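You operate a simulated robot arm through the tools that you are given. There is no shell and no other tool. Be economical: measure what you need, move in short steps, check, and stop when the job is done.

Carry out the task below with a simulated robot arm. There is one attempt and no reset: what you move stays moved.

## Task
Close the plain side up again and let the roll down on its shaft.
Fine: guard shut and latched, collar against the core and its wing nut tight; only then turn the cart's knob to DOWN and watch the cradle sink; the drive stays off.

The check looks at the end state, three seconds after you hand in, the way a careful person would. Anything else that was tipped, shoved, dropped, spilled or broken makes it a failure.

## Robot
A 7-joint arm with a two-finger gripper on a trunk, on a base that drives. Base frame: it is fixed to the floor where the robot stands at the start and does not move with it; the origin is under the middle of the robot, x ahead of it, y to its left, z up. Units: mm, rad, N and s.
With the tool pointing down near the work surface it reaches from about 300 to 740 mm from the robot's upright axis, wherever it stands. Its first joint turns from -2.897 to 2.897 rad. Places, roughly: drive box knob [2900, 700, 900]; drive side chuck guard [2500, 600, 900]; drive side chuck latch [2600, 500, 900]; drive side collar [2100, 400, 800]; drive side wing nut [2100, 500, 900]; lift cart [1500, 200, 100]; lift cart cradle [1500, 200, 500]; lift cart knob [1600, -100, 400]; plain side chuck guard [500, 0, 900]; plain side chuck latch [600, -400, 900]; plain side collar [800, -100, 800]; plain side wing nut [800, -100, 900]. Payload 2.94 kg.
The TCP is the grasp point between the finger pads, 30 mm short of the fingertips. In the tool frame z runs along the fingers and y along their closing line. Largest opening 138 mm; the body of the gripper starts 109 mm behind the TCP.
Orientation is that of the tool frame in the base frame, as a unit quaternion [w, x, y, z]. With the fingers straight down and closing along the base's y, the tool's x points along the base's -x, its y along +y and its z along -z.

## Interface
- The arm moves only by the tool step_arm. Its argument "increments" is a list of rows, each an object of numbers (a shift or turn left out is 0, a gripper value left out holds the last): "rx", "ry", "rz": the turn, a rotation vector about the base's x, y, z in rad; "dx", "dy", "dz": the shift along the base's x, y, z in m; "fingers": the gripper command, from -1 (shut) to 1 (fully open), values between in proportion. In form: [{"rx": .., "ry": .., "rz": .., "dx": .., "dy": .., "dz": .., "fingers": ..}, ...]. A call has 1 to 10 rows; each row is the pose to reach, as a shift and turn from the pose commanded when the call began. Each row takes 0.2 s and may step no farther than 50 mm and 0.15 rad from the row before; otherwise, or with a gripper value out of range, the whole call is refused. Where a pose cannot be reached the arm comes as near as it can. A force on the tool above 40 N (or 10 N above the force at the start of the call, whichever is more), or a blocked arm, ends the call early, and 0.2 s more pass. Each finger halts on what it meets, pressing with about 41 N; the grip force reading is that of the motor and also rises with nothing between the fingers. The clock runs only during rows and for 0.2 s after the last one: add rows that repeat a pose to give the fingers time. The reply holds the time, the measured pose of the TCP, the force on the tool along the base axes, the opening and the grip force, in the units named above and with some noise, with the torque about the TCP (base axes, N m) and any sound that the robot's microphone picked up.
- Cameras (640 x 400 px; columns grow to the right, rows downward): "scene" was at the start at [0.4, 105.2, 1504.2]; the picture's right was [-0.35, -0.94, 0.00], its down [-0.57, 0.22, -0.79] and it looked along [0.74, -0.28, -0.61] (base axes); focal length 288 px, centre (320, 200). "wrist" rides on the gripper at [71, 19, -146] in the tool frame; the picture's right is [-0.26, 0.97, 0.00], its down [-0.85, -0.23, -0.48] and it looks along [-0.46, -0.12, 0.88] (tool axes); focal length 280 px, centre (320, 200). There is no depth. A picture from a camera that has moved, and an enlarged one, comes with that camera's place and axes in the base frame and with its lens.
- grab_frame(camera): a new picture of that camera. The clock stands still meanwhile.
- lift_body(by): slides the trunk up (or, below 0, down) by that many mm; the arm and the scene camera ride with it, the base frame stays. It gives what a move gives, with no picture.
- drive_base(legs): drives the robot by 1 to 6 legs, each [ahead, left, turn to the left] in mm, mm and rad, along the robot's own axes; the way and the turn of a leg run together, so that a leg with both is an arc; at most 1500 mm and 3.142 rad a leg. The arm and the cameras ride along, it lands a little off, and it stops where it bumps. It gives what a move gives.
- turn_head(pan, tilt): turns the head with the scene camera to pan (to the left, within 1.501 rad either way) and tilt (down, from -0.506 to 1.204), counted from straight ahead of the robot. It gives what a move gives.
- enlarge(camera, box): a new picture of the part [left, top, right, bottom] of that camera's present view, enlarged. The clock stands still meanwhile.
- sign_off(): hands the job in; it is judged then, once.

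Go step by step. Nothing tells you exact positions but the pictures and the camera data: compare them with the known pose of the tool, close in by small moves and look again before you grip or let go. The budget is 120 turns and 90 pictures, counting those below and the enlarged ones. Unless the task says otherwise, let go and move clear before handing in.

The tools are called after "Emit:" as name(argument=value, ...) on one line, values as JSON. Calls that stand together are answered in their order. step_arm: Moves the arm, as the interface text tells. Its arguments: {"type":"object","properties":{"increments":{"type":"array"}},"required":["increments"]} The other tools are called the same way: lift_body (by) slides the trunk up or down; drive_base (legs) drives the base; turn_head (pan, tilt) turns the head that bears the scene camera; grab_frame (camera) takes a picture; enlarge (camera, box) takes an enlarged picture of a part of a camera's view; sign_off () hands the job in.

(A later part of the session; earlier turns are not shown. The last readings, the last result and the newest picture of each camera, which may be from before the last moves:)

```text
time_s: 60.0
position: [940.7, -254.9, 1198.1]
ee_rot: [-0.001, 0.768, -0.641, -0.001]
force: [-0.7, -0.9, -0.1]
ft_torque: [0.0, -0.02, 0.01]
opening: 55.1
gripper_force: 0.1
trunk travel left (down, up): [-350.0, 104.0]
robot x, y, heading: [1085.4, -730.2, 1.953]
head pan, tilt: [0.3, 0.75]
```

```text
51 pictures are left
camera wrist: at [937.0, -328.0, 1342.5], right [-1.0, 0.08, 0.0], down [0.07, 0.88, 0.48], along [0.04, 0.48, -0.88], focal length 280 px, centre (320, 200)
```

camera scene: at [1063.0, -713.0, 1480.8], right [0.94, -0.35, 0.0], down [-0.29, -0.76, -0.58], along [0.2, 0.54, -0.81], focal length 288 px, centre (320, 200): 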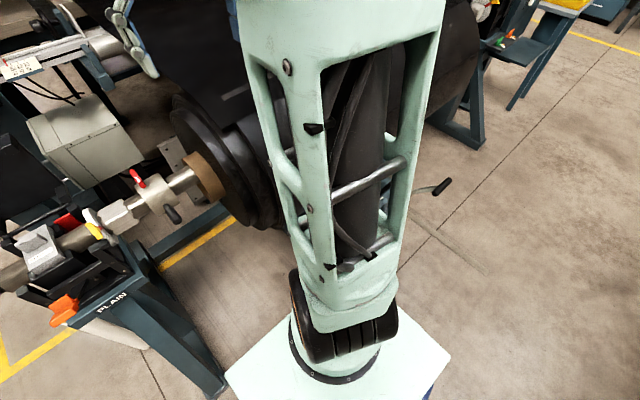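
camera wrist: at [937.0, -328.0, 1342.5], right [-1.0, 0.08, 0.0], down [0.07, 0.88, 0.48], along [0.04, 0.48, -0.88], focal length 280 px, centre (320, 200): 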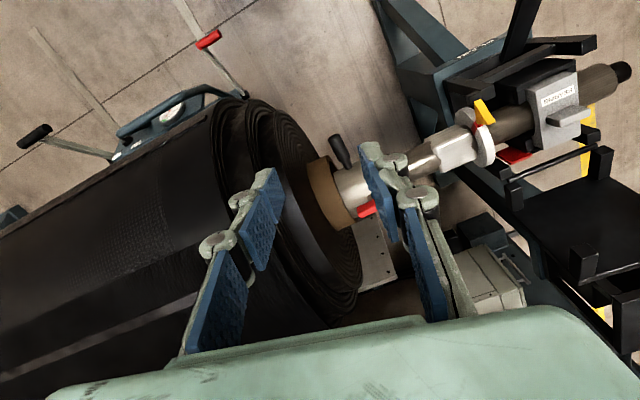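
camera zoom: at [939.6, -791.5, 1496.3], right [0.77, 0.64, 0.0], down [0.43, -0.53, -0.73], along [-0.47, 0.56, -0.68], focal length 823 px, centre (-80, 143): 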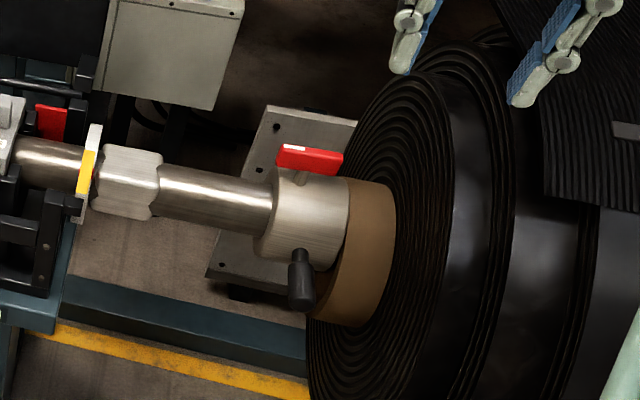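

The collar sits flush on the core with the wing along the shaft. Next I'll drive around the stand's foot to its free end, to reach guard and latch.

Emit:
drive_base(legs=[[-50, 0, 0], [0, 690, 0], [300, 0, 0]])

Emit:
turn_head(pan=-0.6, tilt=0.85)

Emit:
grab_frame(camera="scene")

Emit:
grab_frame(camera="wrist")

```text
time_s: 68.6
position: [224.7, -285.0, 1196.8]
ee_rot: [0.0, 0.765, -0.644, 0.001]
force: [0.0, -0.5, -0.1]
ft_torque: [0.01, -0.01, -0.02]
opening: 55.1
gripper_force: 0.0
trunk travel left (down, up): [-350.0, 104.0]
robot x, y, heading: [365.3, -763.6, 1.951]
head pan, tilt: [0.3, 0.75]
```

```text
time_s: 69.8
position: [225.1, -284.3, 1195.3]
ee_rot: [0.001, 0.765, -0.644, 0.001]
force: [-0.3, 0.3, -0.1]
ft_torque: [0.03, -0.02, -0.03]
opening: 55.1
gripper_force: 0.0
trunk travel left (down, up): [-350.0, 104.0]
robot x, y, heading: [363.3, -758.5, 1.954]
head pan, tilt: [-0.6, 0.85]
```

```text
50 pictures are left
camera scene: at [287.7, -809.0, 1488.3], right [0.98, -0.21, 0.0], down [-0.16, -0.73, -0.66], along [0.14, 0.64, -0.75], focal length 288 px, centre (320, 200)
```

scene: 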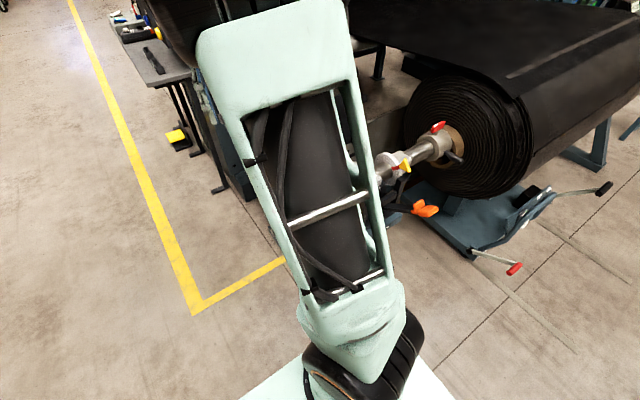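

```text
49 pictures are left
camera wrist: at [218.6, -357.1, 1342.1], right [-1.0, 0.09, 0.0], down [0.08, 0.88, 0.47], along [0.04, 0.47, -0.88], focal length 280 px, centre (320, 200)
```

wrist: 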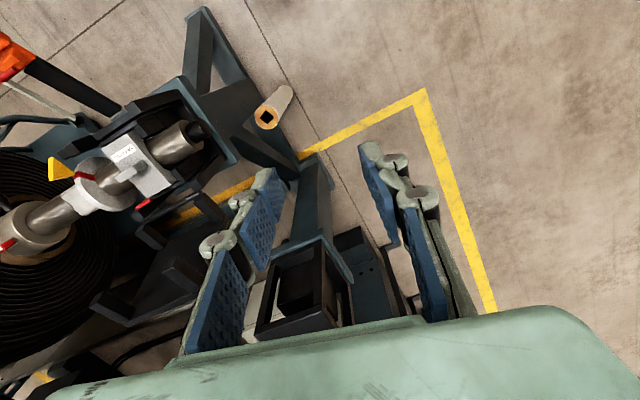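

The arm hides the chuck from the head on this side. I'll turn the robot a quarter right so the chuck is on its left, then close in.

Emit:
drive_base(legs=[[-120, 0, 0], [0, 100, 0], [0, 0, -1.571], [80, 0, 0], [0, 210, 0]])

Emit:
turn_head(pan=0.6, tilt=0.8)

Emit:
grab_frame(camera="scene")

```text
time_s: 78.8
position: [812.0, -569.2, 1197.3]
ee_rot: [-0.001, -0.058, 0.998, 0.0]
force: [-0.2, 0.0, 0.1]
ft_torque: [0.0, 0.01, 0.02]
opening: 55.1
gripper_force: 0.1
trunk travel left (down, up): [-350.0, 104.0]
robot x, y, heading: [324.6, -686.1, 0.332]
head pan, tilt: [-0.6, 0.85]
```

```text
time_s: 80.2
position: [813.1, -570.0, 1195.7]
ee_rot: [0.0, -0.058, 0.998, 0.0]
force: [1.0, 0.0, 0.5]
ft_torque: [0.04, 0.0, -0.02]
opening: 54.9
gripper_force: 0.1
trunk travel left (down, up): [-350.0, 104.0]
robot x, y, heading: [328.4, -686.5, 0.326]
head pan, tilt: [0.6, 0.799]
```

```text
48 pictures are left
camera scene: at [256.3, -519.0, 1492.3], right [0.8, -0.6, 0.0], down [-0.43, -0.57, -0.7], along [0.42, 0.56, -0.72], focal length 288 px, centre (320, 200)
```

scene: 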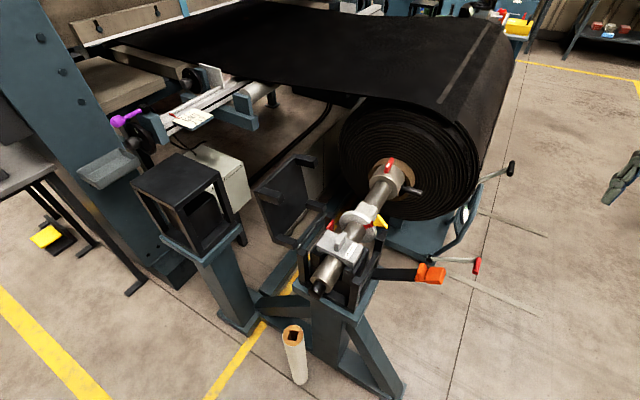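

Excellent view. I'll zoom in on the chuck with guard and latch.

Emit:
enlarge(camera="scene", box=[240, 140, 460, 310])

```text
2.35 times, centred on (350, 225) of scene
camera zoom: at [256.3, -519.0, 1492.3], right [0.8, -0.6, 0.0], down [-0.43, -0.57, -0.7], along [0.42, 0.56, -0.72], focal length 678 px, centre (249, 141)
```

zoom: 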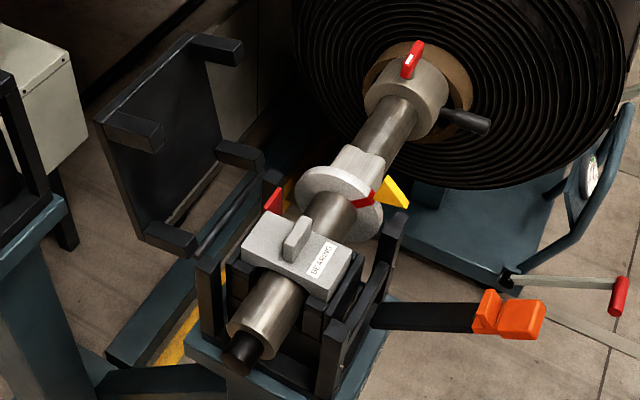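

The guard stands upright on its hinge rod beyond the shaft; its top edge runs from about (426,-49) to (568,7) at z≈1030, and closes over the shaft towards this side. I'll move the base 50 mm closer and bring the open gripper above that edge, closing across it.

Emit:
drive_base(legs=[[0, 50, 0]])

Emit:
step_arm(increments=[{"dx": -0.02, "dy": 0.045, "rz": 0.04}, {"dx": -0.045, "dy": 0.088, "rz": 0.08}, {"dx": -0.07, "dy": 0.13, "rz": 0.12}, {"dx": -0.095, "dy": 0.172, "rz": 0.16}, {"dx": -0.12, "dy": 0.215, "rz": 0.2}, {"dx": -0.145, "dy": 0.257, "rz": 0.24}, {"dx": -0.17, "dy": 0.3, "rz": 0.262}, {"dx": -0.195, "dy": 0.342, "rz": 0.262}, {"dx": -0.22, "dy": 0.385, "rz": 0.262}])

```text
time_s: 81.3
position: [794.8, -522.8, 1195.8]
ee_rot: [0.0, -0.058, 0.998, 0.0]
force: [0.0, -0.3, 0.5]
ft_torque: [-0.03, 0.0, -0.01]
opening: 55.3
gripper_force: 0.0
trunk travel left (down, up): [-350.0, 104.0]
robot x, y, heading: [313.5, -638.4, 0.332]
head pan, tilt: [0.6, 0.799]
```

```text
time_s: 83.3
position: [573.4, -136.4, 1191.9]
ee_rot: [-0.001, -0.188, 0.982, 0.0]
force: [-0.6, 0.2, -0.1]
ft_torque: [0.0, 0.02, 0.03]
opening: 55.1
gripper_force: 0.0
trunk travel left (down, up): [-350.0, 104.0]
robot x, y, heading: [311.7, -642.4, 0.329]
head pan, tilt: [0.6, 0.799]
```

Emit:
step_arm(increments=[{"dx": -0.025, "dy": 0.035, "dz": -0.02}, {"dx": -0.05, "dy": 0.07, "dz": -0.04}, {"dx": -0.065, "dy": 0.095, "dz": -0.06}, {"dx": -0.076, "dy": 0.115, "dz": -0.072}])

Emit:
grab_frame(camera="wrist")

Emit:
enlarge(camera="scene", box=[220, 100, 440, 270])

```text
time_s: 84.3
position: [500.0, -23.4, 1122.2]
ee_rot: [0.0, -0.188, 0.982, 0.0]
force: [-0.5, 0.8, -0.2]
ft_torque: [-0.01, 0.01, 0.01]
opening: 55.2
gripper_force: 0.1
trunk travel left (down, up): [-350.0, 104.0]
robot x, y, heading: [311.5, -637.7, 0.33]
head pan, tilt: [0.6, 0.799]
```

```text
46 pictures are left
camera wrist: at [427.0, -30.3, 1269.0], right [-0.11, 0.99, 0.0], down [0.87, 0.1, 0.48], along [0.47, 0.05, -0.88], focal length 280 px, centre (320, 200)
```

wrist: 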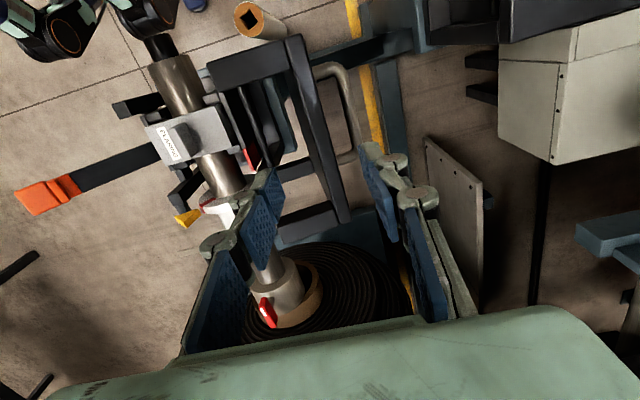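

```text
2.35 times, centred on (330, 185) of scene
camera zoom: at [240.0, -470.9, 1492.2], right [0.8, -0.6, 0.0], down [-0.43, -0.58, -0.7], along [0.42, 0.56, -0.72], focal length 678 px, centre (296, 235)
```

zoom: 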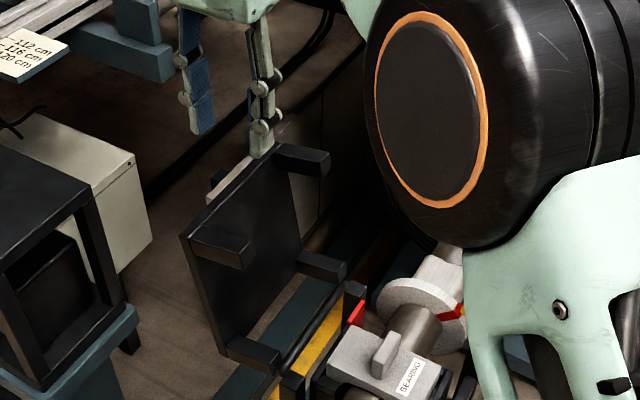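

The edge lies right below the TCP as predicted. I'll narrow the fingers to about 45 mm and descend so they straddle the top edge.

Emit:
step_arm(increments=[{"dx": 0.014, "dy": 0.0056, "dz": -0.03, "fingers": -0.35}, {"dx": 0.014, "dy": 0.0056, "dz": -0.055}, {"dx": 0.014, "dy": 0.0056, "dz": -0.075}, {"dx": 0.014, "dy": 0.0056, "dz": -0.092}])

Emit:
grab_frame(camera="wrist")

Emit:
enlarge(camera="scene", box=[220, 100, 440, 270])

```text
time_s: 85.3
position: [512.8, -16.2, 1032.6]
ee_rot: [-0.001, -0.188, 0.982, 0.002]
force: [0.1, -0.2, -0.5]
ft_torque: [0.03, 0.02, 0.03]
opening: 44.9
gripper_force: 0.0
trunk travel left (down, up): [-350.0, 104.0]
robot x, y, heading: [311.1, -637.5, 0.328]
head pan, tilt: [0.6, 0.799]
```

```text
44 pictures are left
camera wrist: at [440.8, -24.5, 1177.0], right [-0.11, 0.99, 0.0], down [0.87, 0.1, 0.48], along [0.47, 0.05, -0.88], focal length 280 px, centre (320, 200)
```

wrist: 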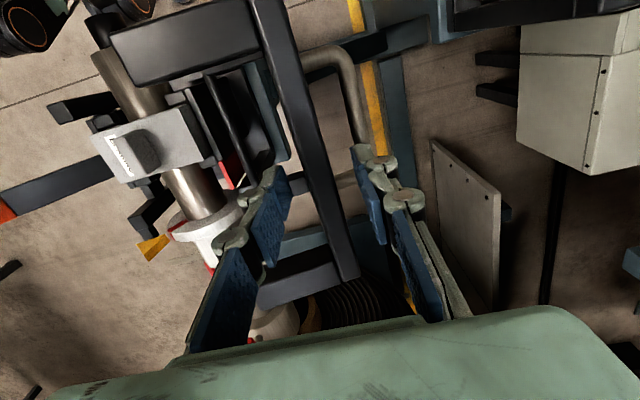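

```text
2.35 times, centred on (330, 185) of scene
camera zoom: at [240.2, -471.3, 1492.3], right [0.8, -0.6, 0.0], down [-0.43, -0.57, -0.7], along [0.42, 0.56, -0.72], focal length 678 px, centre (296, 235)
```

zoom: 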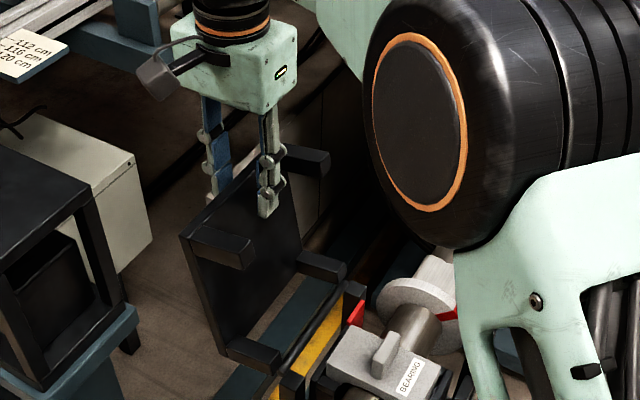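

The fingers straddle the guard's edge. I'll swing it about its hinge (d≈-96, z≈860), turning the tool along, in small steps.

Emit:
step_arm(increments=[{"dx": 0.0046, "dy": -0.0116, "dz": 0.006, "rx": 0.065, "ry": 0.026}, {"dx": 0.0093, "dy": -0.0233, "dz": 0.0111, "rx": 0.13, "ry": 0.052}, {"dx": 0.0143, "dy": -0.0355, "dz": 0.015, "rx": 0.195, "ry": 0.078}, {"dx": 0.019, "dy": -0.0477, "dz": 0.0187, "rx": 0.26, "ry": 0.104}, {"dx": 0.024, "dy": -0.06, "dz": 0.021, "rx": 0.325, "ry": 0.13}, {"dx": 0.029, "dy": -0.0729, "dz": 0.0224, "rx": 0.391, "ry": 0.155}])

Emit:
enlarge(camera="scene", box=[220, 100, 440, 270])

Emit:
grab_frame(camera="wrist")

```text
time_s: 86.7
position: [542.0, -90.7, 1056.3]
ee_rot: [-0.039, -0.185, 0.96, 0.206]
force: [-4.1, 6.7, 6.9]
ft_torque: [0.21, -0.01, 0.13]
opening: 51.2
gripper_force: 4.7
trunk travel left (down, up): [-350.0, 104.0]
robot x, y, heading: [309.2, -638.3, 0.337]
head pan, tilt: [0.6, 0.799]
```

```text
2.35 times, centred on (330, 185) of scene
camera zoom: at [239.5, -471.7, 1492.3], right [0.8, -0.6, 0.0], down [-0.43, -0.57, -0.7], along [0.42, 0.56, -0.72], focal length 678 px, centre (296, 235)
```

zoom: 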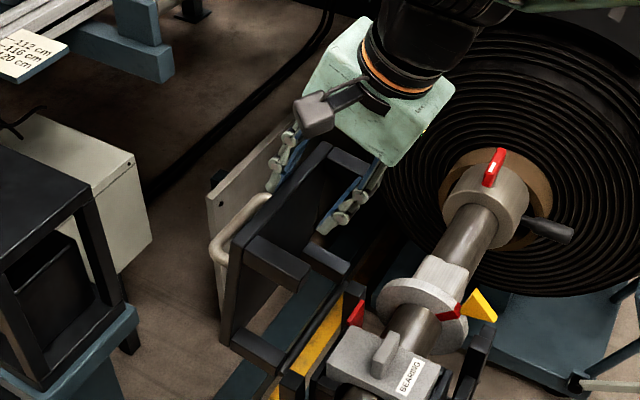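

```text
41 pictures are left
camera wrist: at [493.0, -155.6, 1196.3], right [-0.08, 0.91, 0.4], down [0.94, -0.06, 0.34], along [0.34, 0.4, -0.85], focal length 280 px, centre (320, 200)
```

wrist: 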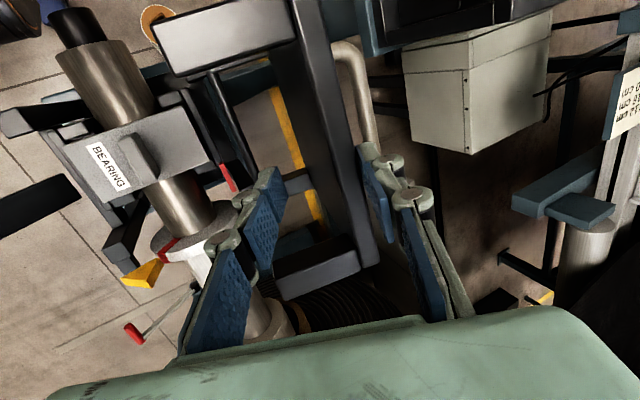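

The guard follows. Continuing the arc.

Emit:
step_arm(increments=[{"dx": 0.005, "dy": -0.0128, "dz": 0.0005, "rx": 0.065, "ry": 0.026}, {"dx": 0.0101, "dy": -0.0255, "dz": 0.0, "rx": 0.13, "ry": 0.052}, {"dx": 0.0151, "dy": -0.038, "dz": -0.0015, "rx": 0.195, "ry": 0.078}, {"dx": 0.0201, "dy": -0.0506, "dz": -0.0038, "rx": 0.26, "ry": 0.104}, {"dx": 0.025, "dy": -0.063, "dz": -0.007, "rx": 0.325, "ry": 0.13}, {"dx": 0.0299, "dy": -0.0751, "dz": -0.0115, "rx": 0.391, "ry": 0.155}])

Emit:
grab_frame(camera="scene")

```text
time_s: 88.1
position: [572.4, -165.0, 1041.6]
ee_rot: [-0.077, -0.171, 0.896, 0.401]
force: [0.6, 0.1, 6.6]
ft_torque: [0.16, 0.02, -0.02]
opening: 47.9
gripper_force: 1.6
trunk travel left (down, up): [-350.0, 104.0]
robot x, y, heading: [310.5, -640.1, 0.327]
head pan, tilt: [0.6, 0.799]
```

```text
40 pictures are left
camera scene: at [240.1, -471.8, 1492.3], right [0.8, -0.6, 0.0], down [-0.43, -0.57, -0.7], along [0.42, 0.56, -0.72], focal length 288 px, centre (320, 200)
```

scene: 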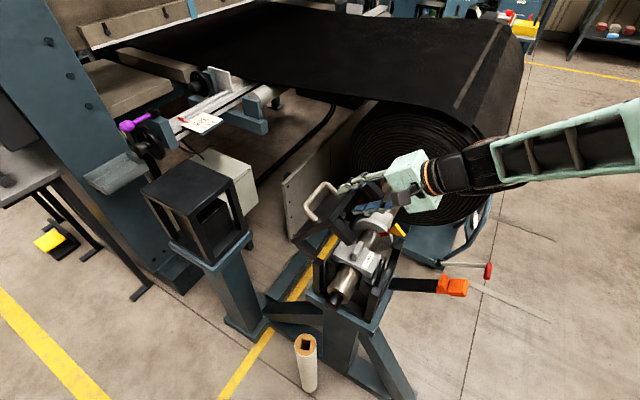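

The guard is about half-way and follows. A bit further, watching the force.

Emit:
step_arm(increments=[{"dx": 0.0047, "dy": -0.0118, "dz": -0.005, "rx": 0.065, "ry": 0.026}, {"dx": 0.0093, "dy": -0.0233, "dz": -0.0111, "rx": 0.13, "ry": 0.052}, {"dx": 0.0136, "dy": -0.034, "dz": -0.018, "rx": 0.195, "ry": 0.078}, {"dx": 0.0178, "dy": -0.0448, "dz": -0.0258, "rx": 0.26, "ry": 0.104}, {"dx": 0.0217, "dy": -0.0547, "dz": -0.034, "rx": 0.325, "ry": 0.13}])

Emit:
enlarge(camera="scene", box=[270, 120, 510, 310])

```text
time_s: 89.3
position: [594.8, -221.2, 1009.1]
ee_rot: [-0.106, -0.157, 0.813, 0.551]
force: [-0.2, -0.4, 0.3]
ft_torque: [-0.05, -0.01, -0.03]
opening: 45.1
gripper_force: 0.4
trunk travel left (down, up): [-350.0, 104.0]
robot x, y, heading: [311.3, -643.2, 0.332]
head pan, tilt: [0.6, 0.799]
```

```text
2.11 times, centred on (390, 215) of scene
camera zoom: at [240.3, -471.6, 1492.3], right [0.8, -0.6, 0.0], down [-0.43, -0.57, -0.7], along [0.42, 0.56, -0.72], focal length 606 px, centre (173, 168)
```

zoom: 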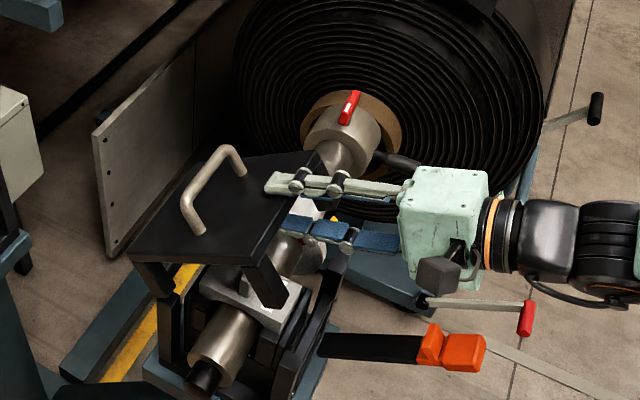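

The guard is nearly down. I'll withdraw the fingers along their axis and then press it shut from above.

Emit:
step_arm(increments=[{"dx": 0.0137, "dy": -0.0345, "dz": 0.015}, {"dx": 0.0275, "dy": -0.069, "dz": 0.03}, {"dx": 0.037, "dy": -0.093, "dz": 0.06}, {"dx": 0.037, "dy": -0.093, "dz": 0.1}])

Emit:
enlarge(camera="scene", box=[270, 120, 510, 310])

```text
time_s: 90.3
position: [630.8, -313.7, 1110.3]
ee_rot: [-0.106, -0.156, 0.812, 0.552]
force: [-0.4, -0.3, -0.3]
ft_torque: [-0.02, -0.03, 0.0]
opening: 44.9
gripper_force: 0.0
trunk travel left (down, up): [-350.0, 104.0]
robot x, y, heading: [311.0, -637.3, 0.332]
head pan, tilt: [0.6, 0.799]
```

```text
2.11 times, centred on (390, 215) of scene
camera zoom: at [239.7, -471.4, 1492.2], right [0.8, -0.6, 0.0], down [-0.43, -0.57, -0.7], along [0.42, 0.56, -0.72], focal length 606 px, centre (173, 168)
```

zoom: 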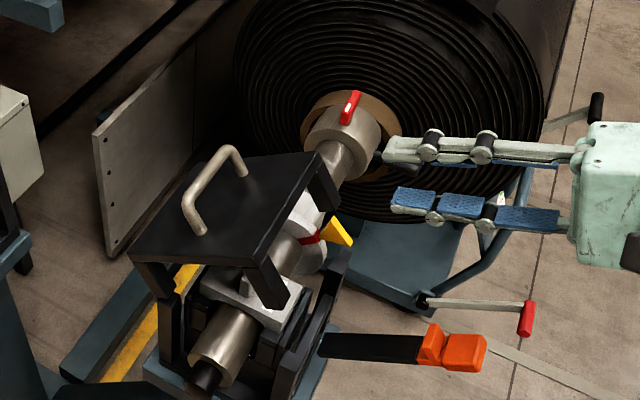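

The hinge holds the guard part-way (front edge still ~50 mm up). I'll bring the tool back to vertical with shut fingers and press it down from above.

Emit:
step_arm(increments=[{"rx": -0.135, "ry": -0.054, "fingers": -1}, {"rx": -0.27, "ry": -0.108}, {"rx": -0.405, "ry": -0.161}, {"rx": -0.54, "ry": -0.215}, {"rx": -0.675, "ry": -0.269}, {"rx": -0.81, "ry": -0.323}, {"rx": -0.945, "ry": -0.376, "dx": -0.015, "dy": 0.027}, {"rx": -1.08, "ry": -0.43, "dx": -0.03, "dy": 0.054}, {"rx": -1.107, "ry": -0.44, "dx": -0.045, "dy": 0.081}, {"rx": -1.107, "ry": -0.44, "dx": -0.06, "dy": 0.107}])

Emit:
step_arm(increments=[{"dz": -0.02}, {"dz": -0.04}, {"dz": -0.06}, {"dz": -0.075}, {"dz": -0.09}, {"dz": -0.105}, {"dz": -0.12}])

Emit:
enlarge(camera="scene", box=[270, 120, 510, 310])

```text
time_s: 92.5
position: [571.3, -205.0, 1107.8]
ee_rot: [0.0, -0.189, 0.982, 0.0]
force: [0.7, 0.2, -0.2]
ft_torque: [-0.02, 0.01, -0.03]
opening: 0.0
gripper_force: 28.7
trunk travel left (down, up): [-350.0, 104.0]
robot x, y, heading: [311.4, -637.8, 0.33]
head pan, tilt: [0.6, 0.799]
```

```text
time_s: 94.1
position: [571.0, -207.6, 988.8]
ee_rot: [-0.001, -0.189, 0.982, 0.0]
force: [0.4, 0.2, 0.4]
ft_torque: [0.0, -0.03, 0.0]
opening: 0.0
gripper_force: 28.9
trunk travel left (down, up): [-350.0, 104.0]
robot x, y, heading: [308.4, -639.2, 0.33]
head pan, tilt: [0.6, 0.799]
```

```text
2.11 times, centred on (390, 215) of scene
camera zoom: at [240.1, -471.1, 1492.2], right [0.8, -0.6, 0.0], down [-0.43, -0.57, -0.7], along [0.42, 0.56, -0.72], focal length 606 px, centre (173, 168)
```

zoom: 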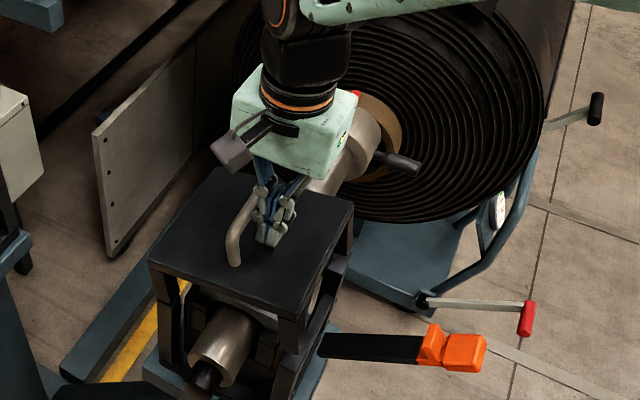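

The guard went down. I'll press a little further to feel whether it is seated.

Emit:
step_arm(increments=[{"dz": -0.008}, {"dz": -0.016}, {"dz": -0.022}, {"dz": -0.028}])

Emit:
step_arm(increments=[{"dz": 0.04}, {"dz": 0.08}, {"dz": 0.13}, {"dz": 0.18}])

Emit:
enlarge(camera="scene", box=[290, 140, 480, 310])

Emit:
grab_frame(camera="wrist")

```text
time_s: 94.7
position: [573.8, -213.6, 981.1]
ee_rot: [0.001, -0.184, 0.983, -0.002]
force: [-2.4, -16.8, 17.0]
ft_torque: [0.13, 0.19, 0.01]
opening: 6.1
gripper_force: 28.4
trunk travel left (down, up): [-350.0, 104.0]
robot x, y, heading: [309.4, -637.9, 0.329]
head pan, tilt: [0.6, 0.799]
stopped in row 2: the force on the tool passed its limit at 45 N (the readings are from after the stop); the commanded pose is now the measured one
```

```text
time_s: 95.7
position: [574.3, -208.0, 1157.1]
ee_rot: [0.001, -0.187, 0.982, -0.001]
force: [0.6, -0.8, -0.4]
ft_torque: [0.01, -0.01, 0.01]
opening: 0.1
gripper_force: 28.5
trunk travel left (down, up): [-350.0, 104.0]
robot x, y, heading: [311.1, -636.7, 0.329]
head pan, tilt: [0.6, 0.799]
```

```text
2.35 times, centred on (385, 225) of scene
camera zoom: at [240.1, -472.0, 1492.3], right [0.8, -0.6, 0.0], down [-0.43, -0.57, -0.7], along [0.42, 0.56, -0.72], focal length 678 px, centre (167, 141)
```

zoom: 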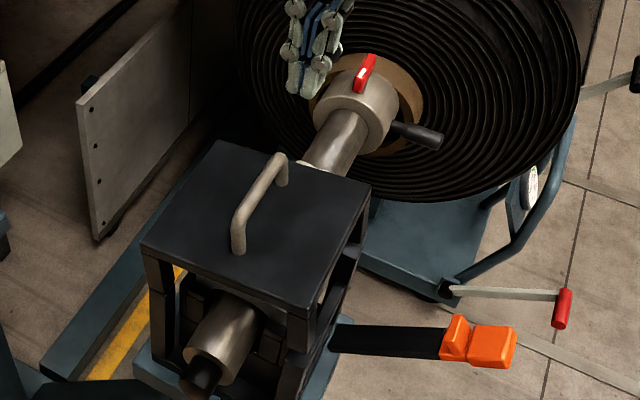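

```text
35 pictures are left
camera wrist: at [503.5, -215.7, 1302.5], right [-0.11, 0.99, 0.0], down [0.87, 0.1, 0.48], along [0.48, 0.05, -0.88], focal length 280 px, centre (320, 200)
```

wrist: 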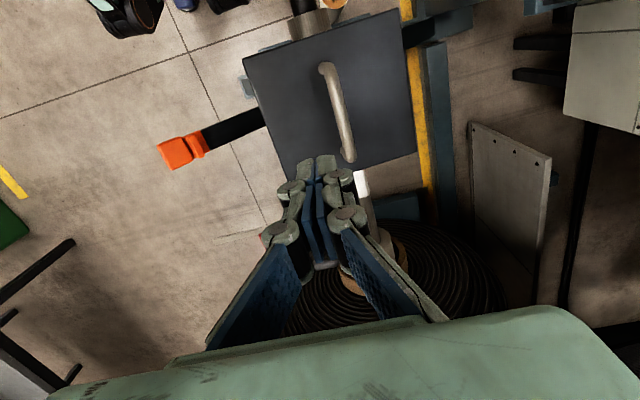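

The guard is seated. Next the latch: the lever lies about horizontal with its orange end at about (661,-403,900). I'll turn the tool a quarter and hover above it.

Emit:
step_arm(increments=[{"dx": 0.015, "dy": -0.035, "rz": 0.143}, {"dx": 0.03, "dy": -0.07, "rz": 0.286, "fingers": 0.3}, {"dx": 0.045, "dy": -0.105, "rz": 0.429}, {"dx": 0.06, "dy": -0.14, "rz": 0.571}, {"dx": 0.075, "dy": -0.17, "rz": 0.714}, {"dx": 0.087, "dy": -0.195, "rz": 0.857}, {"dx": 0.087, "dy": -0.195, "dz": -0.03, "rz": 1.0}, {"dx": 0.087, "dy": -0.195, "dz": -0.06, "rz": 1.143}, {"dx": 0.087, "dy": -0.195, "dz": -0.1, "rz": 1.286}, {"dx": 0.087, "dy": -0.195, "dz": -0.13, "rz": 1.43}])

Emit:
step_arm(increments=[{"rz": 0.141}, {"rz": 0.141}])

Emit:
grab_frame(camera="wrist")

Emit:
enlarge(camera="scene", box=[310, 120, 540, 310])

```text
time_s: 97.9
position: [661.5, -402.9, 1028.0]
ee_rot: [-0.001, 0.786, -0.619, 0.0]
force: [-0.5, 0.6, 0.1]
ft_torque: [-0.03, -0.03, -0.02]
opening: 89.6
gripper_force: 0.1
trunk travel left (down, up): [-350.0, 104.0]
robot x, y, heading: [315.9, -642.2, 0.324]
head pan, tilt: [0.6, 0.799]
```

```text
time_s: 98.5
position: [660.5, -404.9, 1027.8]
ee_rot: [-0.002, 0.827, -0.562, 0.001]
force: [-0.2, -0.2, 0.0]
ft_torque: [0.03, 0.01, 0.01]
opening: 89.5
gripper_force: 0.0
trunk travel left (down, up): [-350.0, 104.0]
robot x, y, heading: [307.0, -641.3, 0.323]
head pan, tilt: [0.6, 0.799]
```

```text
34 pictures are left
camera wrist: at [670.1, -476.9, 1173.6], right [-0.99, -0.11, 0.0], down [-0.1, 0.87, 0.48], along [-0.05, 0.48, -0.88], focal length 280 px, centre (320, 200)
```

wrist: 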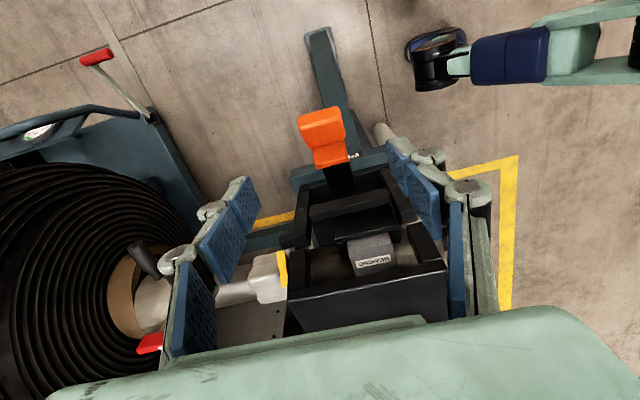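

```text
2.11 times, centred on (425, 215) of scene
camera zoom: at [240.3, -471.7, 1492.3], right [0.8, -0.6, 0.0], down [-0.43, -0.57, -0.7], along [0.42, 0.56, -0.72], focal length 606 px, centre (99, 168)
```

zoom: 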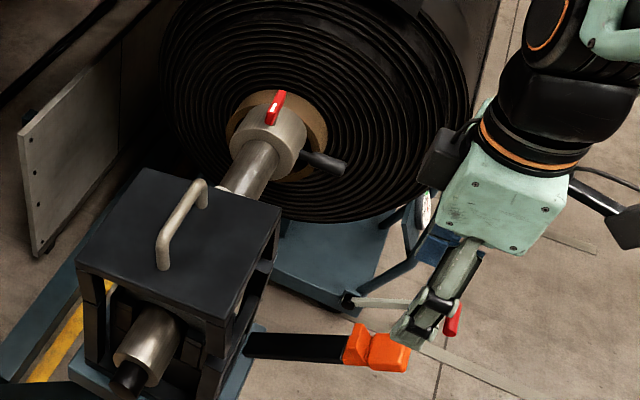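

The orange block lies right below the TCP. I'll descend and grip it.

Emit:
step_arm(increments=[{"dz": -0.04}, {"dz": -0.08}, {"dz": -0.105}, {"dz": -0.122}, {"dz": -0.122, "fingers": -1}, {"dz": -0.122, "fingers": -1}, {"dz": -0.122, "fingers": -1}, {"dz": -0.122, "fingers": -1}])

Emit:
grab_frame(camera="wrist")

Emit:
enlarge(camera="scene", box=[340, 200, 540, 330])

```text
time_s: 100.3
position: [658.3, -404.4, 905.4]
ee_rot: [0.0, 0.827, -0.562, -0.001]
force: [-18.1, -5.8, -4.4]
ft_torque: [-0.33, 0.24, 0.43]
opening: 38.4
gripper_force: 44.7
trunk travel left (down, up): [-350.0, 104.0]
robot x, y, heading: [307.6, -639.0, 0.329]
head pan, tilt: [0.6, 0.799]
```

```text
32 pictures are left
camera wrist: at [667.2, -477.4, 1051.6], right [-0.99, -0.11, 0.0], down [-0.1, 0.87, 0.48], along [-0.05, 0.47, -0.88], focal length 280 px, centre (320, 200)
```

wrist: 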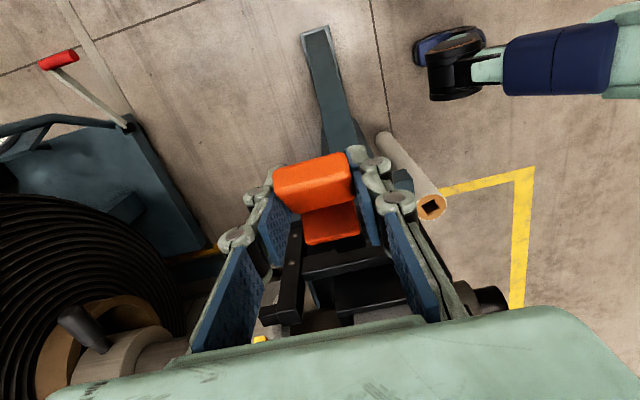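

```text
3.08 times, centred on (440, 265) of scene
camera zoom: at [238.2, -472.3, 1492.2], right [0.8, -0.6, 0.0], down [-0.43, -0.57, -0.7], along [0.42, 0.56, -0.72], focal length 886 px, centre (-49, 0)
```

zoom: 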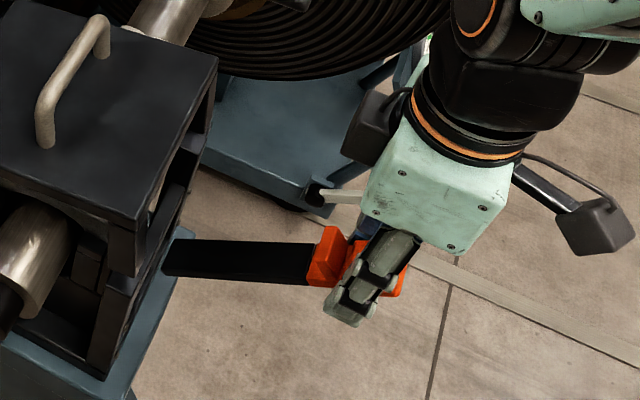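

The orange end is gripped (38 mm). Its lever slopes up at about 47° from a pivot near d≈95, z≈765. I'll swing it up along that arc towards the guard's front edge.

Emit:
step_arm(increments=[{"dx": -0.007, "dy": 0.0093, "dz": 0.01, "rx": -0.037, "ry": -0.015}, {"dx": -0.0111, "dy": 0.0197, "dz": 0.018, "rx": -0.074, "ry": -0.03}, {"dx": -0.0157, "dy": 0.031, "dz": 0.0256, "rx": -0.11, "ry": -0.045}, {"dx": -0.0203, "dy": 0.0429, "dz": 0.0324, "rx": -0.149, "ry": -0.059}, {"dx": -0.025, "dy": 0.055, "dz": 0.038, "rx": -0.186, "ry": -0.074}, {"dx": -0.0302, "dy": 0.0677, "dz": 0.043, "rx": -0.223, "ry": -0.089}])

Emit:
enlarge(camera="scene", box=[320, 150, 520, 310])

Emit:
grab_frame(camera="wrist")

```text
time_s: 101.7
position: [630.0, -337.0, 950.6]
ee_rot: [0.063, 0.821, -0.559, 0.1]
force: [-2.2, -14.8, 22.6]
ft_torque: [-0.82, -0.06, 0.49]
opening: 38.5
gripper_force: 44.6
trunk travel left (down, up): [-350.0, 104.0]
robot x, y, heading: [310.4, -641.7, 0.33]
head pan, tilt: [0.6, 0.799]
```

```text
2.50 times, centred on (420, 230) of scene
camera zoom: at [238.5, -474.7, 1492.8], right [0.8, -0.6, 0.0], down [-0.43, -0.57, -0.7], along [0.42, 0.56, -0.71], focal length 720 px, centre (70, 125)
```

zoom: 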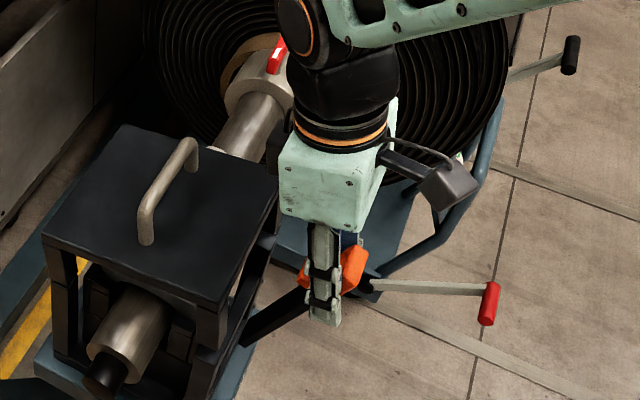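

```text
29 pictures are left
camera wrist: at [624.5, -376.4, 1109.8], right [-0.99, -0.12, -0.07], down [-0.13, 0.96, 0.27], along [0.03, 0.27, -0.96], focal length 280 px, centre (320, 200)
```

wrist: 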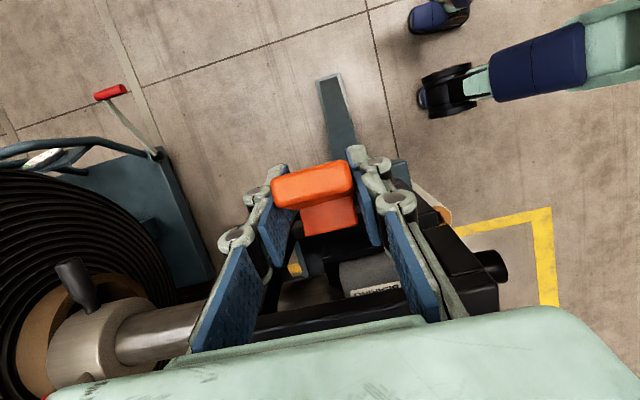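

The lever swings up. It pushes outward a little, so I'll widen the arc slightly and go on to the guard's edge.

Emit:
step_arm(increments=[{"dx": -0.0035, "dy": 0.0088, "dz": 0.008, "rx": -0.037, "ry": -0.015}, {"dx": -0.007, "dy": 0.0176, "dz": 0.012, "rx": -0.074, "ry": -0.03}, {"dx": -0.0104, "dy": 0.026, "dz": 0.015, "rx": -0.11, "ry": -0.045}, {"dx": -0.0141, "dy": 0.0353, "dz": 0.017, "rx": -0.149, "ry": -0.059}])

Emit:
enlarge(camera="scene", box=[320, 150, 520, 310])

Emit:
grab_frame(camera="wrist")

```text
time_s: 102.8
position: [614.3, -299.2, 962.0]
ee_rot: [0.111, 0.811, -0.551, 0.161]
force: [3.1, 3.3, -15.5]
ft_torque: [0.2, -0.38, 0.18]
opening: 38.1
gripper_force: 45.3
trunk travel left (down, up): [-350.0, 104.0]
robot x, y, heading: [313.0, -638.8, 0.332]
head pan, tilt: [0.6, 0.799]
stopped in row 4: the force on the tool passed its limit at 41 N (the readings are from after the stop); the commanded pose is now the measured one
```

```text
2.50 times, centred on (420, 230) of scene
camera zoom: at [241.7, -470.4, 1492.6], right [0.8, -0.6, 0.0], down [-0.43, -0.58, -0.7], along [0.42, 0.56, -0.72], focal length 720 px, centre (70, 125)
```

zoom: 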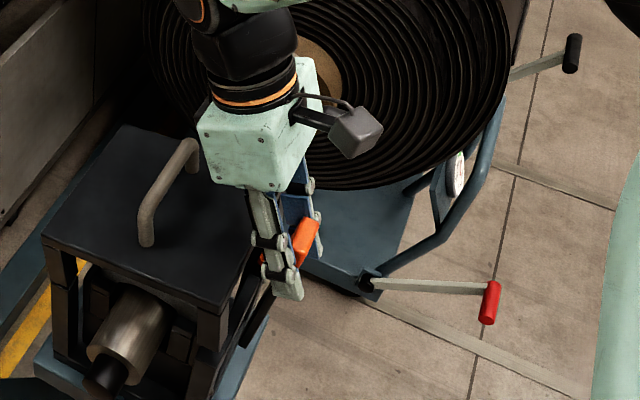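

```text
27 pictures are left
camera wrist: at [601.2, -314.8, 1124.9], right [-0.99, -0.13, -0.1], down [-0.14, 0.98, 0.11], along [0.08, 0.12, -0.99], focal length 280 px, centre (320, 200)
```

wrist: 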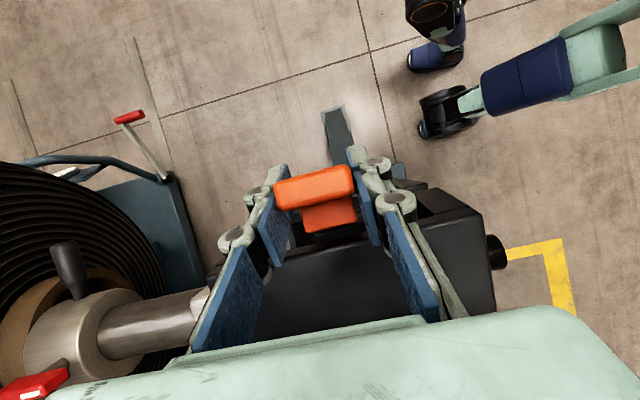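

It stopped with a load, perhaps from lifting too much or from the hook meeting the edge. I'll ease the height and push on gently.

Emit:
step_arm(increments=[{"dz": -0.005}, {"dx": -0.0022, "dy": 0.0056, "dz": -0.005}, {"dx": -0.0044, "dy": 0.0112, "dz": -0.005, "rx": -0.037, "ry": -0.015}, {"dx": -0.0066, "dy": 0.0168, "dz": -0.005, "rx": -0.037, "ry": -0.015}])

Emit:
enlarge(camera="wrist", box=[220, 130, 460, 310])

```text
time_s: 103.8
position: [609.0, -287.0, 961.0]
ee_rot: [0.12, 0.807, -0.549, 0.181]
force: [7.8, -9.2, 29.2]
ft_torque: [-0.72, -0.17, 0.52]
opening: 38.3
gripper_force: 45.4
trunk travel left (down, up): [-350.0, 104.0]
robot x, y, heading: [316.3, -641.1, 0.326]
head pan, tilt: [0.6, 0.799]
```

```text
2.22 times, centred on (340, 220) of wrist
camera zoom: at [592.3, -295.4, 1123.5], right [-0.98, -0.13, -0.11], down [-0.14, 0.99, 0.07], along [0.1, 0.09, -0.99], focal length 623 px, centre (276, 156)
```

zoom: 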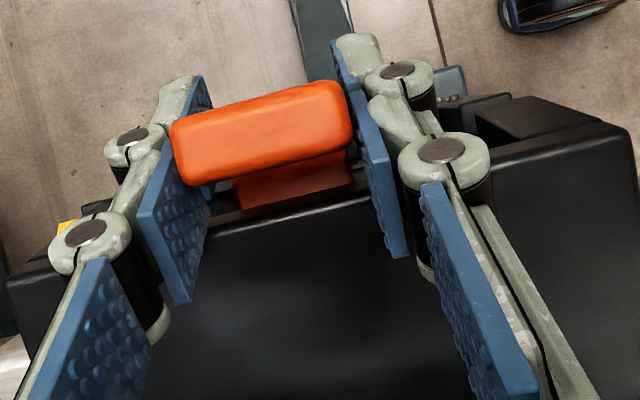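

Emit:
step_arm(increments=[{"dz": 0.004}, {"dx": -0.0022, "dy": 0.0056, "dz": 0.004}, {"dx": -0.0044, "dy": 0.0112, "dz": 0.004}, {"dx": -0.0066, "dy": 0.0168, "dz": 0.004}, {"dx": -0.0088, "dy": 0.0224, "dz": 0.003}])

Emit:
enlarge(camera="wrist", box=[220, 130, 460, 310])

Emit:
enlarge(camera="scene", box=[320, 150, 520, 310])

```text
time_s: 104.7
position: [607.3, -282.4, 961.1]
ee_rot: [0.131, 0.804, -0.55, 0.185]
force: [3.6, -9.1, -2.5]
ft_torque: [0.17, -0.37, 0.62]
opening: 38.8
gripper_force: 45.5
trunk travel left (down, up): [-350.0, 104.0]
robot x, y, heading: [310.1, -641.7, 0.328]
head pan, tilt: [0.6, 0.799]
stopped in row 4: the force on the tool passed its limit at 51 N (the readings are from after the stop); the commanded pose is now the measured one
```

```text
2.22 times, centred on (340, 220) of wrist
camera zoom: at [590.9, -287.5, 1123.9], right [-0.99, -0.13, -0.11], down [-0.14, 0.99, 0.05], along [0.1, 0.07, -0.99], focal length 623 px, centre (276, 156)
```

zoom: 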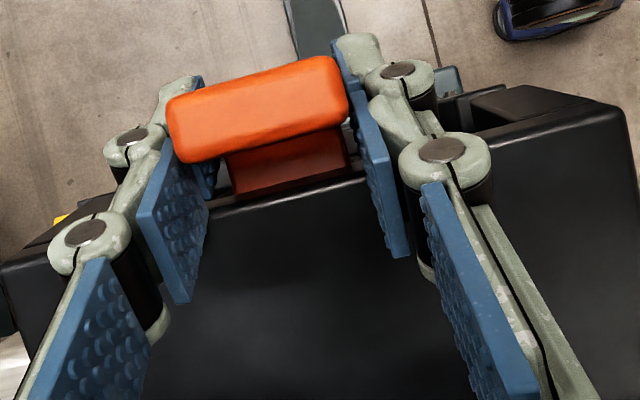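

```text
2.50 times, centred on (420, 230) of scene
camera zoom: at [241.0, -473.1, 1492.4], right [0.8, -0.6, 0.0], down [-0.43, -0.57, -0.7], along [0.42, 0.56, -0.72], focal length 720 px, centre (70, 125)
```

zoom: 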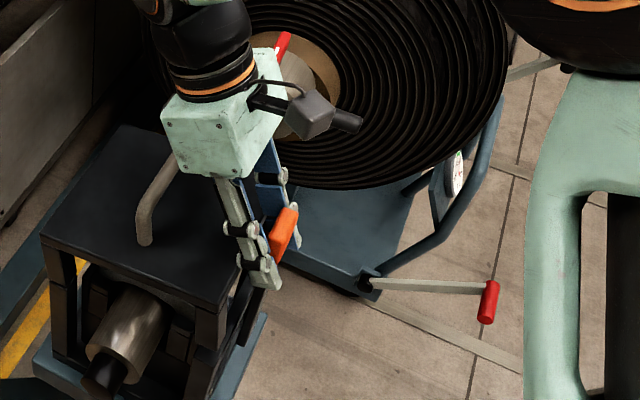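

The fingers may be touching the plate edge now. I'll let go, rise, and look at how the lever stands.

Emit:
step_arm(increments=[{"fingers": -0.1}, {"fingers": -0.1}, {"dz": 0.03}, {"dz": 0.06}, {"dz": 0.1}, {"dz": 0.12, "dx": 0.015, "dy": -0.035, "rx": 0.13, "ry": 0.052}, {"dz": 0.12, "dx": 0.03, "dy": -0.07, "rx": 0.26, "ry": 0.104}, {"dz": 0.12, "dx": 0.045, "dy": -0.11, "rx": 0.4, "ry": 0.16}])

Emit:
enlarge(camera="scene", box=[320, 150, 480, 290])

Emit:
enlarge(camera="wrist", box=[200, 80, 460, 300])

```text
time_s: 106.5
position: [650.3, -394.3, 1082.5]
ee_rot: [0.009, 0.826, -0.564, 0.005]
force: [-0.4, -0.1, -0.7]
ft_torque: [-0.01, -0.02, -0.01]
opening: 61.9
gripper_force: 0.1
trunk travel left (down, up): [-350.0, 104.0]
robot x, y, heading: [312.5, -640.7, 0.326]
head pan, tilt: [0.6, 0.799]
```

```text
2.86 times, centred on (400, 220) of scene
camera zoom: at [240.5, -472.5, 1492.3], right [0.8, -0.6, 0.0], down [-0.43, -0.57, -0.7], along [0.42, 0.56, -0.72], focal length 823 px, centre (91, 143)
```

zoom: 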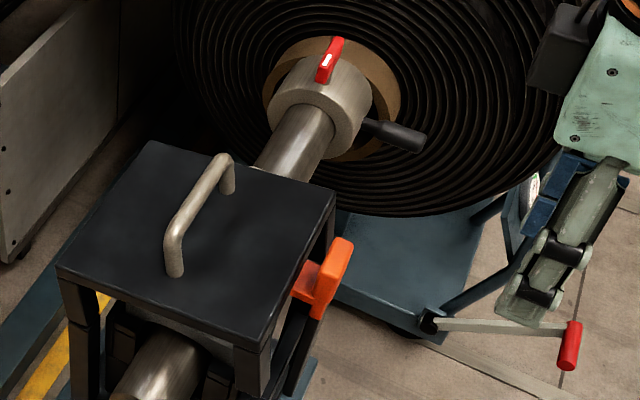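

```text
1.82 times, centred on (330, 190) of wrist
camera zoom: at [659.5, -463.4, 1230.5], right [-0.99, -0.11, 0.0], down [-0.09, 0.88, 0.46], along [-0.05, 0.45, -0.89], focal length 510 px, centre (302, 218)
```

zoom: 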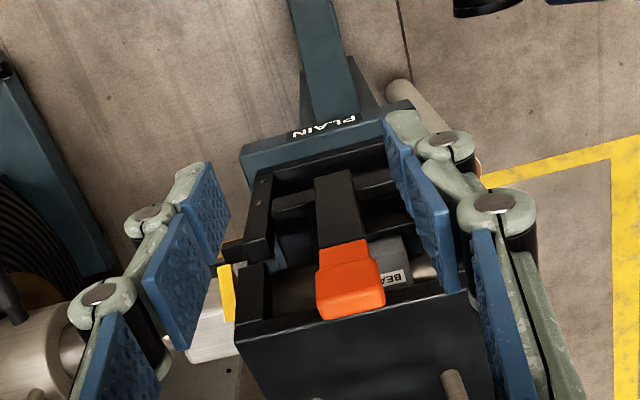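

The lever now stands upright on its own with the lug at the guard's edge. I'll push it home with closed fingers from the front.

Emit:
step_arm(increments=[{"dz": -0.04, "fingers": -1}, {"dz": -0.08}, {"dz": -0.1}, {"dz": -0.1, "dx": -0.0111, "dy": 0.0279}, {"dz": -0.1, "dx": -0.0222, "dy": 0.0558}, {"dz": -0.1, "dx": -0.0278, "dy": 0.0698}, {"dz": -0.1, "dx": -0.0315, "dy": 0.079}, {"dz": -0.1, "dx": -0.035, "dy": 0.088}, {"dz": -0.1, "dx": -0.039, "dy": 0.098}])

Emit:
enlarge(camera="scene", box=[340, 170, 460, 280])

```text
time_s: 108.5
position: [616.8, -305.7, 979.1]
ee_rot: [0.019, 0.822, -0.569, 0.012]
force: [4.4, -13.8, 2.3]
ft_torque: [0.09, 0.16, 0.07]
opening: 5.9
gripper_force: 28.6
trunk travel left (down, up): [-350.0, 104.0]
robot x, y, heading: [310.4, -642.4, 0.328]
head pan, tilt: [0.6, 0.799]
stopped in row 9: the force on the tool passed its limit at 45 N (the readings are from after the stop); the commanded pose is now the measured one
```

```text
3.64 times, centred on (400, 225) of scene
camera zoom: at [241.1, -474.1, 1492.5], right [0.8, -0.6, 0.0], down [-0.43, -0.57, -0.7], along [0.42, 0.56, -0.72], focal length 1047 px, centre (29, 109)
```

zoom: 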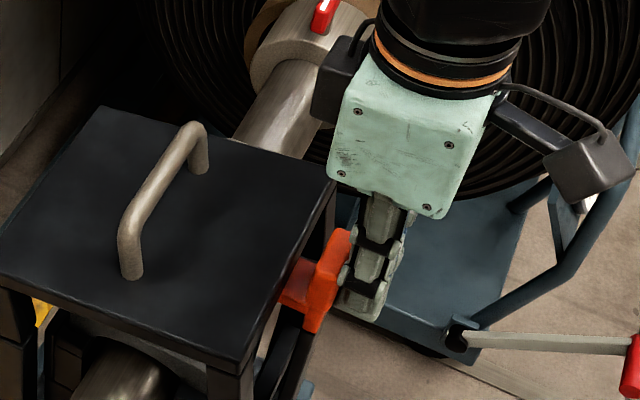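

The lever is against a firm stop. I'll back off and look at the latch level from the front with the wrist camera.

Emit:
step_arm(increments=[{"dx": 0.0148, "dy": -0.0372}, {"dx": 0.03, "dy": -0.0744, "rx": 0.13, "ry": 0.052}, {"dx": 0.037, "dy": -0.093, "rx": 0.26, "ry": 0.104}, {"dx": 0.037, "dy": -0.093, "rx": 0.39, "ry": 0.156}, {"dx": 0.037, "dy": -0.093, "rx": 0.52, "ry": 0.208}, {"dx": 0.037, "dy": -0.093, "rx": 0.65, "ry": 0.26}, {"dx": 0.037, "dy": -0.093, "rx": 0.78, "ry": 0.312}, {"dx": 0.037, "dy": -0.093, "rx": 0.91, "ry": 0.364}])

Emit:
grab_frame(camera="wrist")

```text
time_s: 110.3
position: [653.4, -396.3, 979.0]
ee_rot: [-0.247, 0.735, -0.501, -0.383]
force: [0.5, 0.5, -0.2]
ft_torque: [0.03, 0.03, -0.03]
opening: 0.0
gripper_force: 29.3
trunk travel left (down, up): [-350.0, 104.0]
robot x, y, heading: [316.6, -637.2, 0.328]
head pan, tilt: [0.6, 0.799]
```

```text
20 pictures are left
camera wrist: at [696.1, -550.2, 1008.5], right [-0.95, -0.22, 0.23], down [0.19, 0.2, 0.96], along [-0.26, 0.96, -0.14], focal length 280 px, centre (320, 200)
```

wrist: 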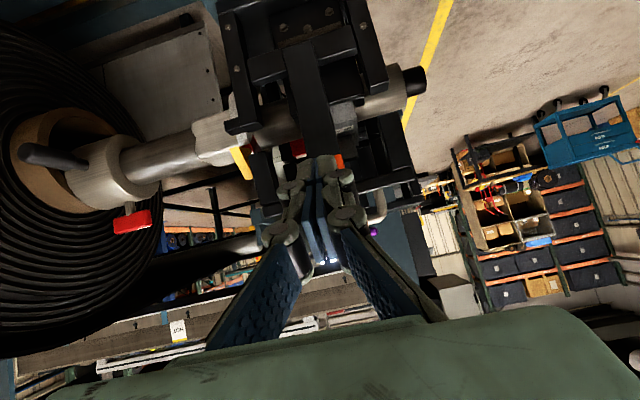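

The fingers hide it; I'll shift sideways and zoom.

Emit:
step_arm(increments=[{"dx": -0.042, "dy": -0.0166}, {"dx": -0.084, "dy": -0.0333, "dz": 0.01}, {"dx": -0.112, "dy": -0.0443, "dz": 0.02}])

Emit:
enlarge(camera="wrist", box=[120, 20, 360, 230])

```text
time_s: 111.1
position: [540.8, -439.6, 1000.1]
ee_rot: [-0.246, 0.736, -0.502, -0.383]
force: [0.5, 0.3, 0.3]
ft_torque: [-0.03, 0.03, -0.04]
opening: 0.2
gripper_force: 28.4
trunk travel left (down, up): [-350.0, 104.0]
robot x, y, heading: [316.7, -636.7, 0.327]
head pan, tilt: [0.6, 0.799]
```

```text
1.90 times, centred on (240, 125) of wrist
camera zoom: at [584.2, -593.5, 1028.7], right [-0.95, -0.22, 0.23], down [0.19, 0.2, 0.96], along [-0.26, 0.96, -0.15], focal length 534 px, centre (472, 343)
```

zoom: 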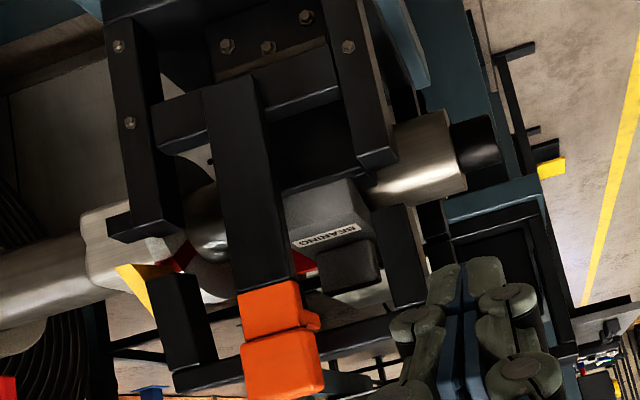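

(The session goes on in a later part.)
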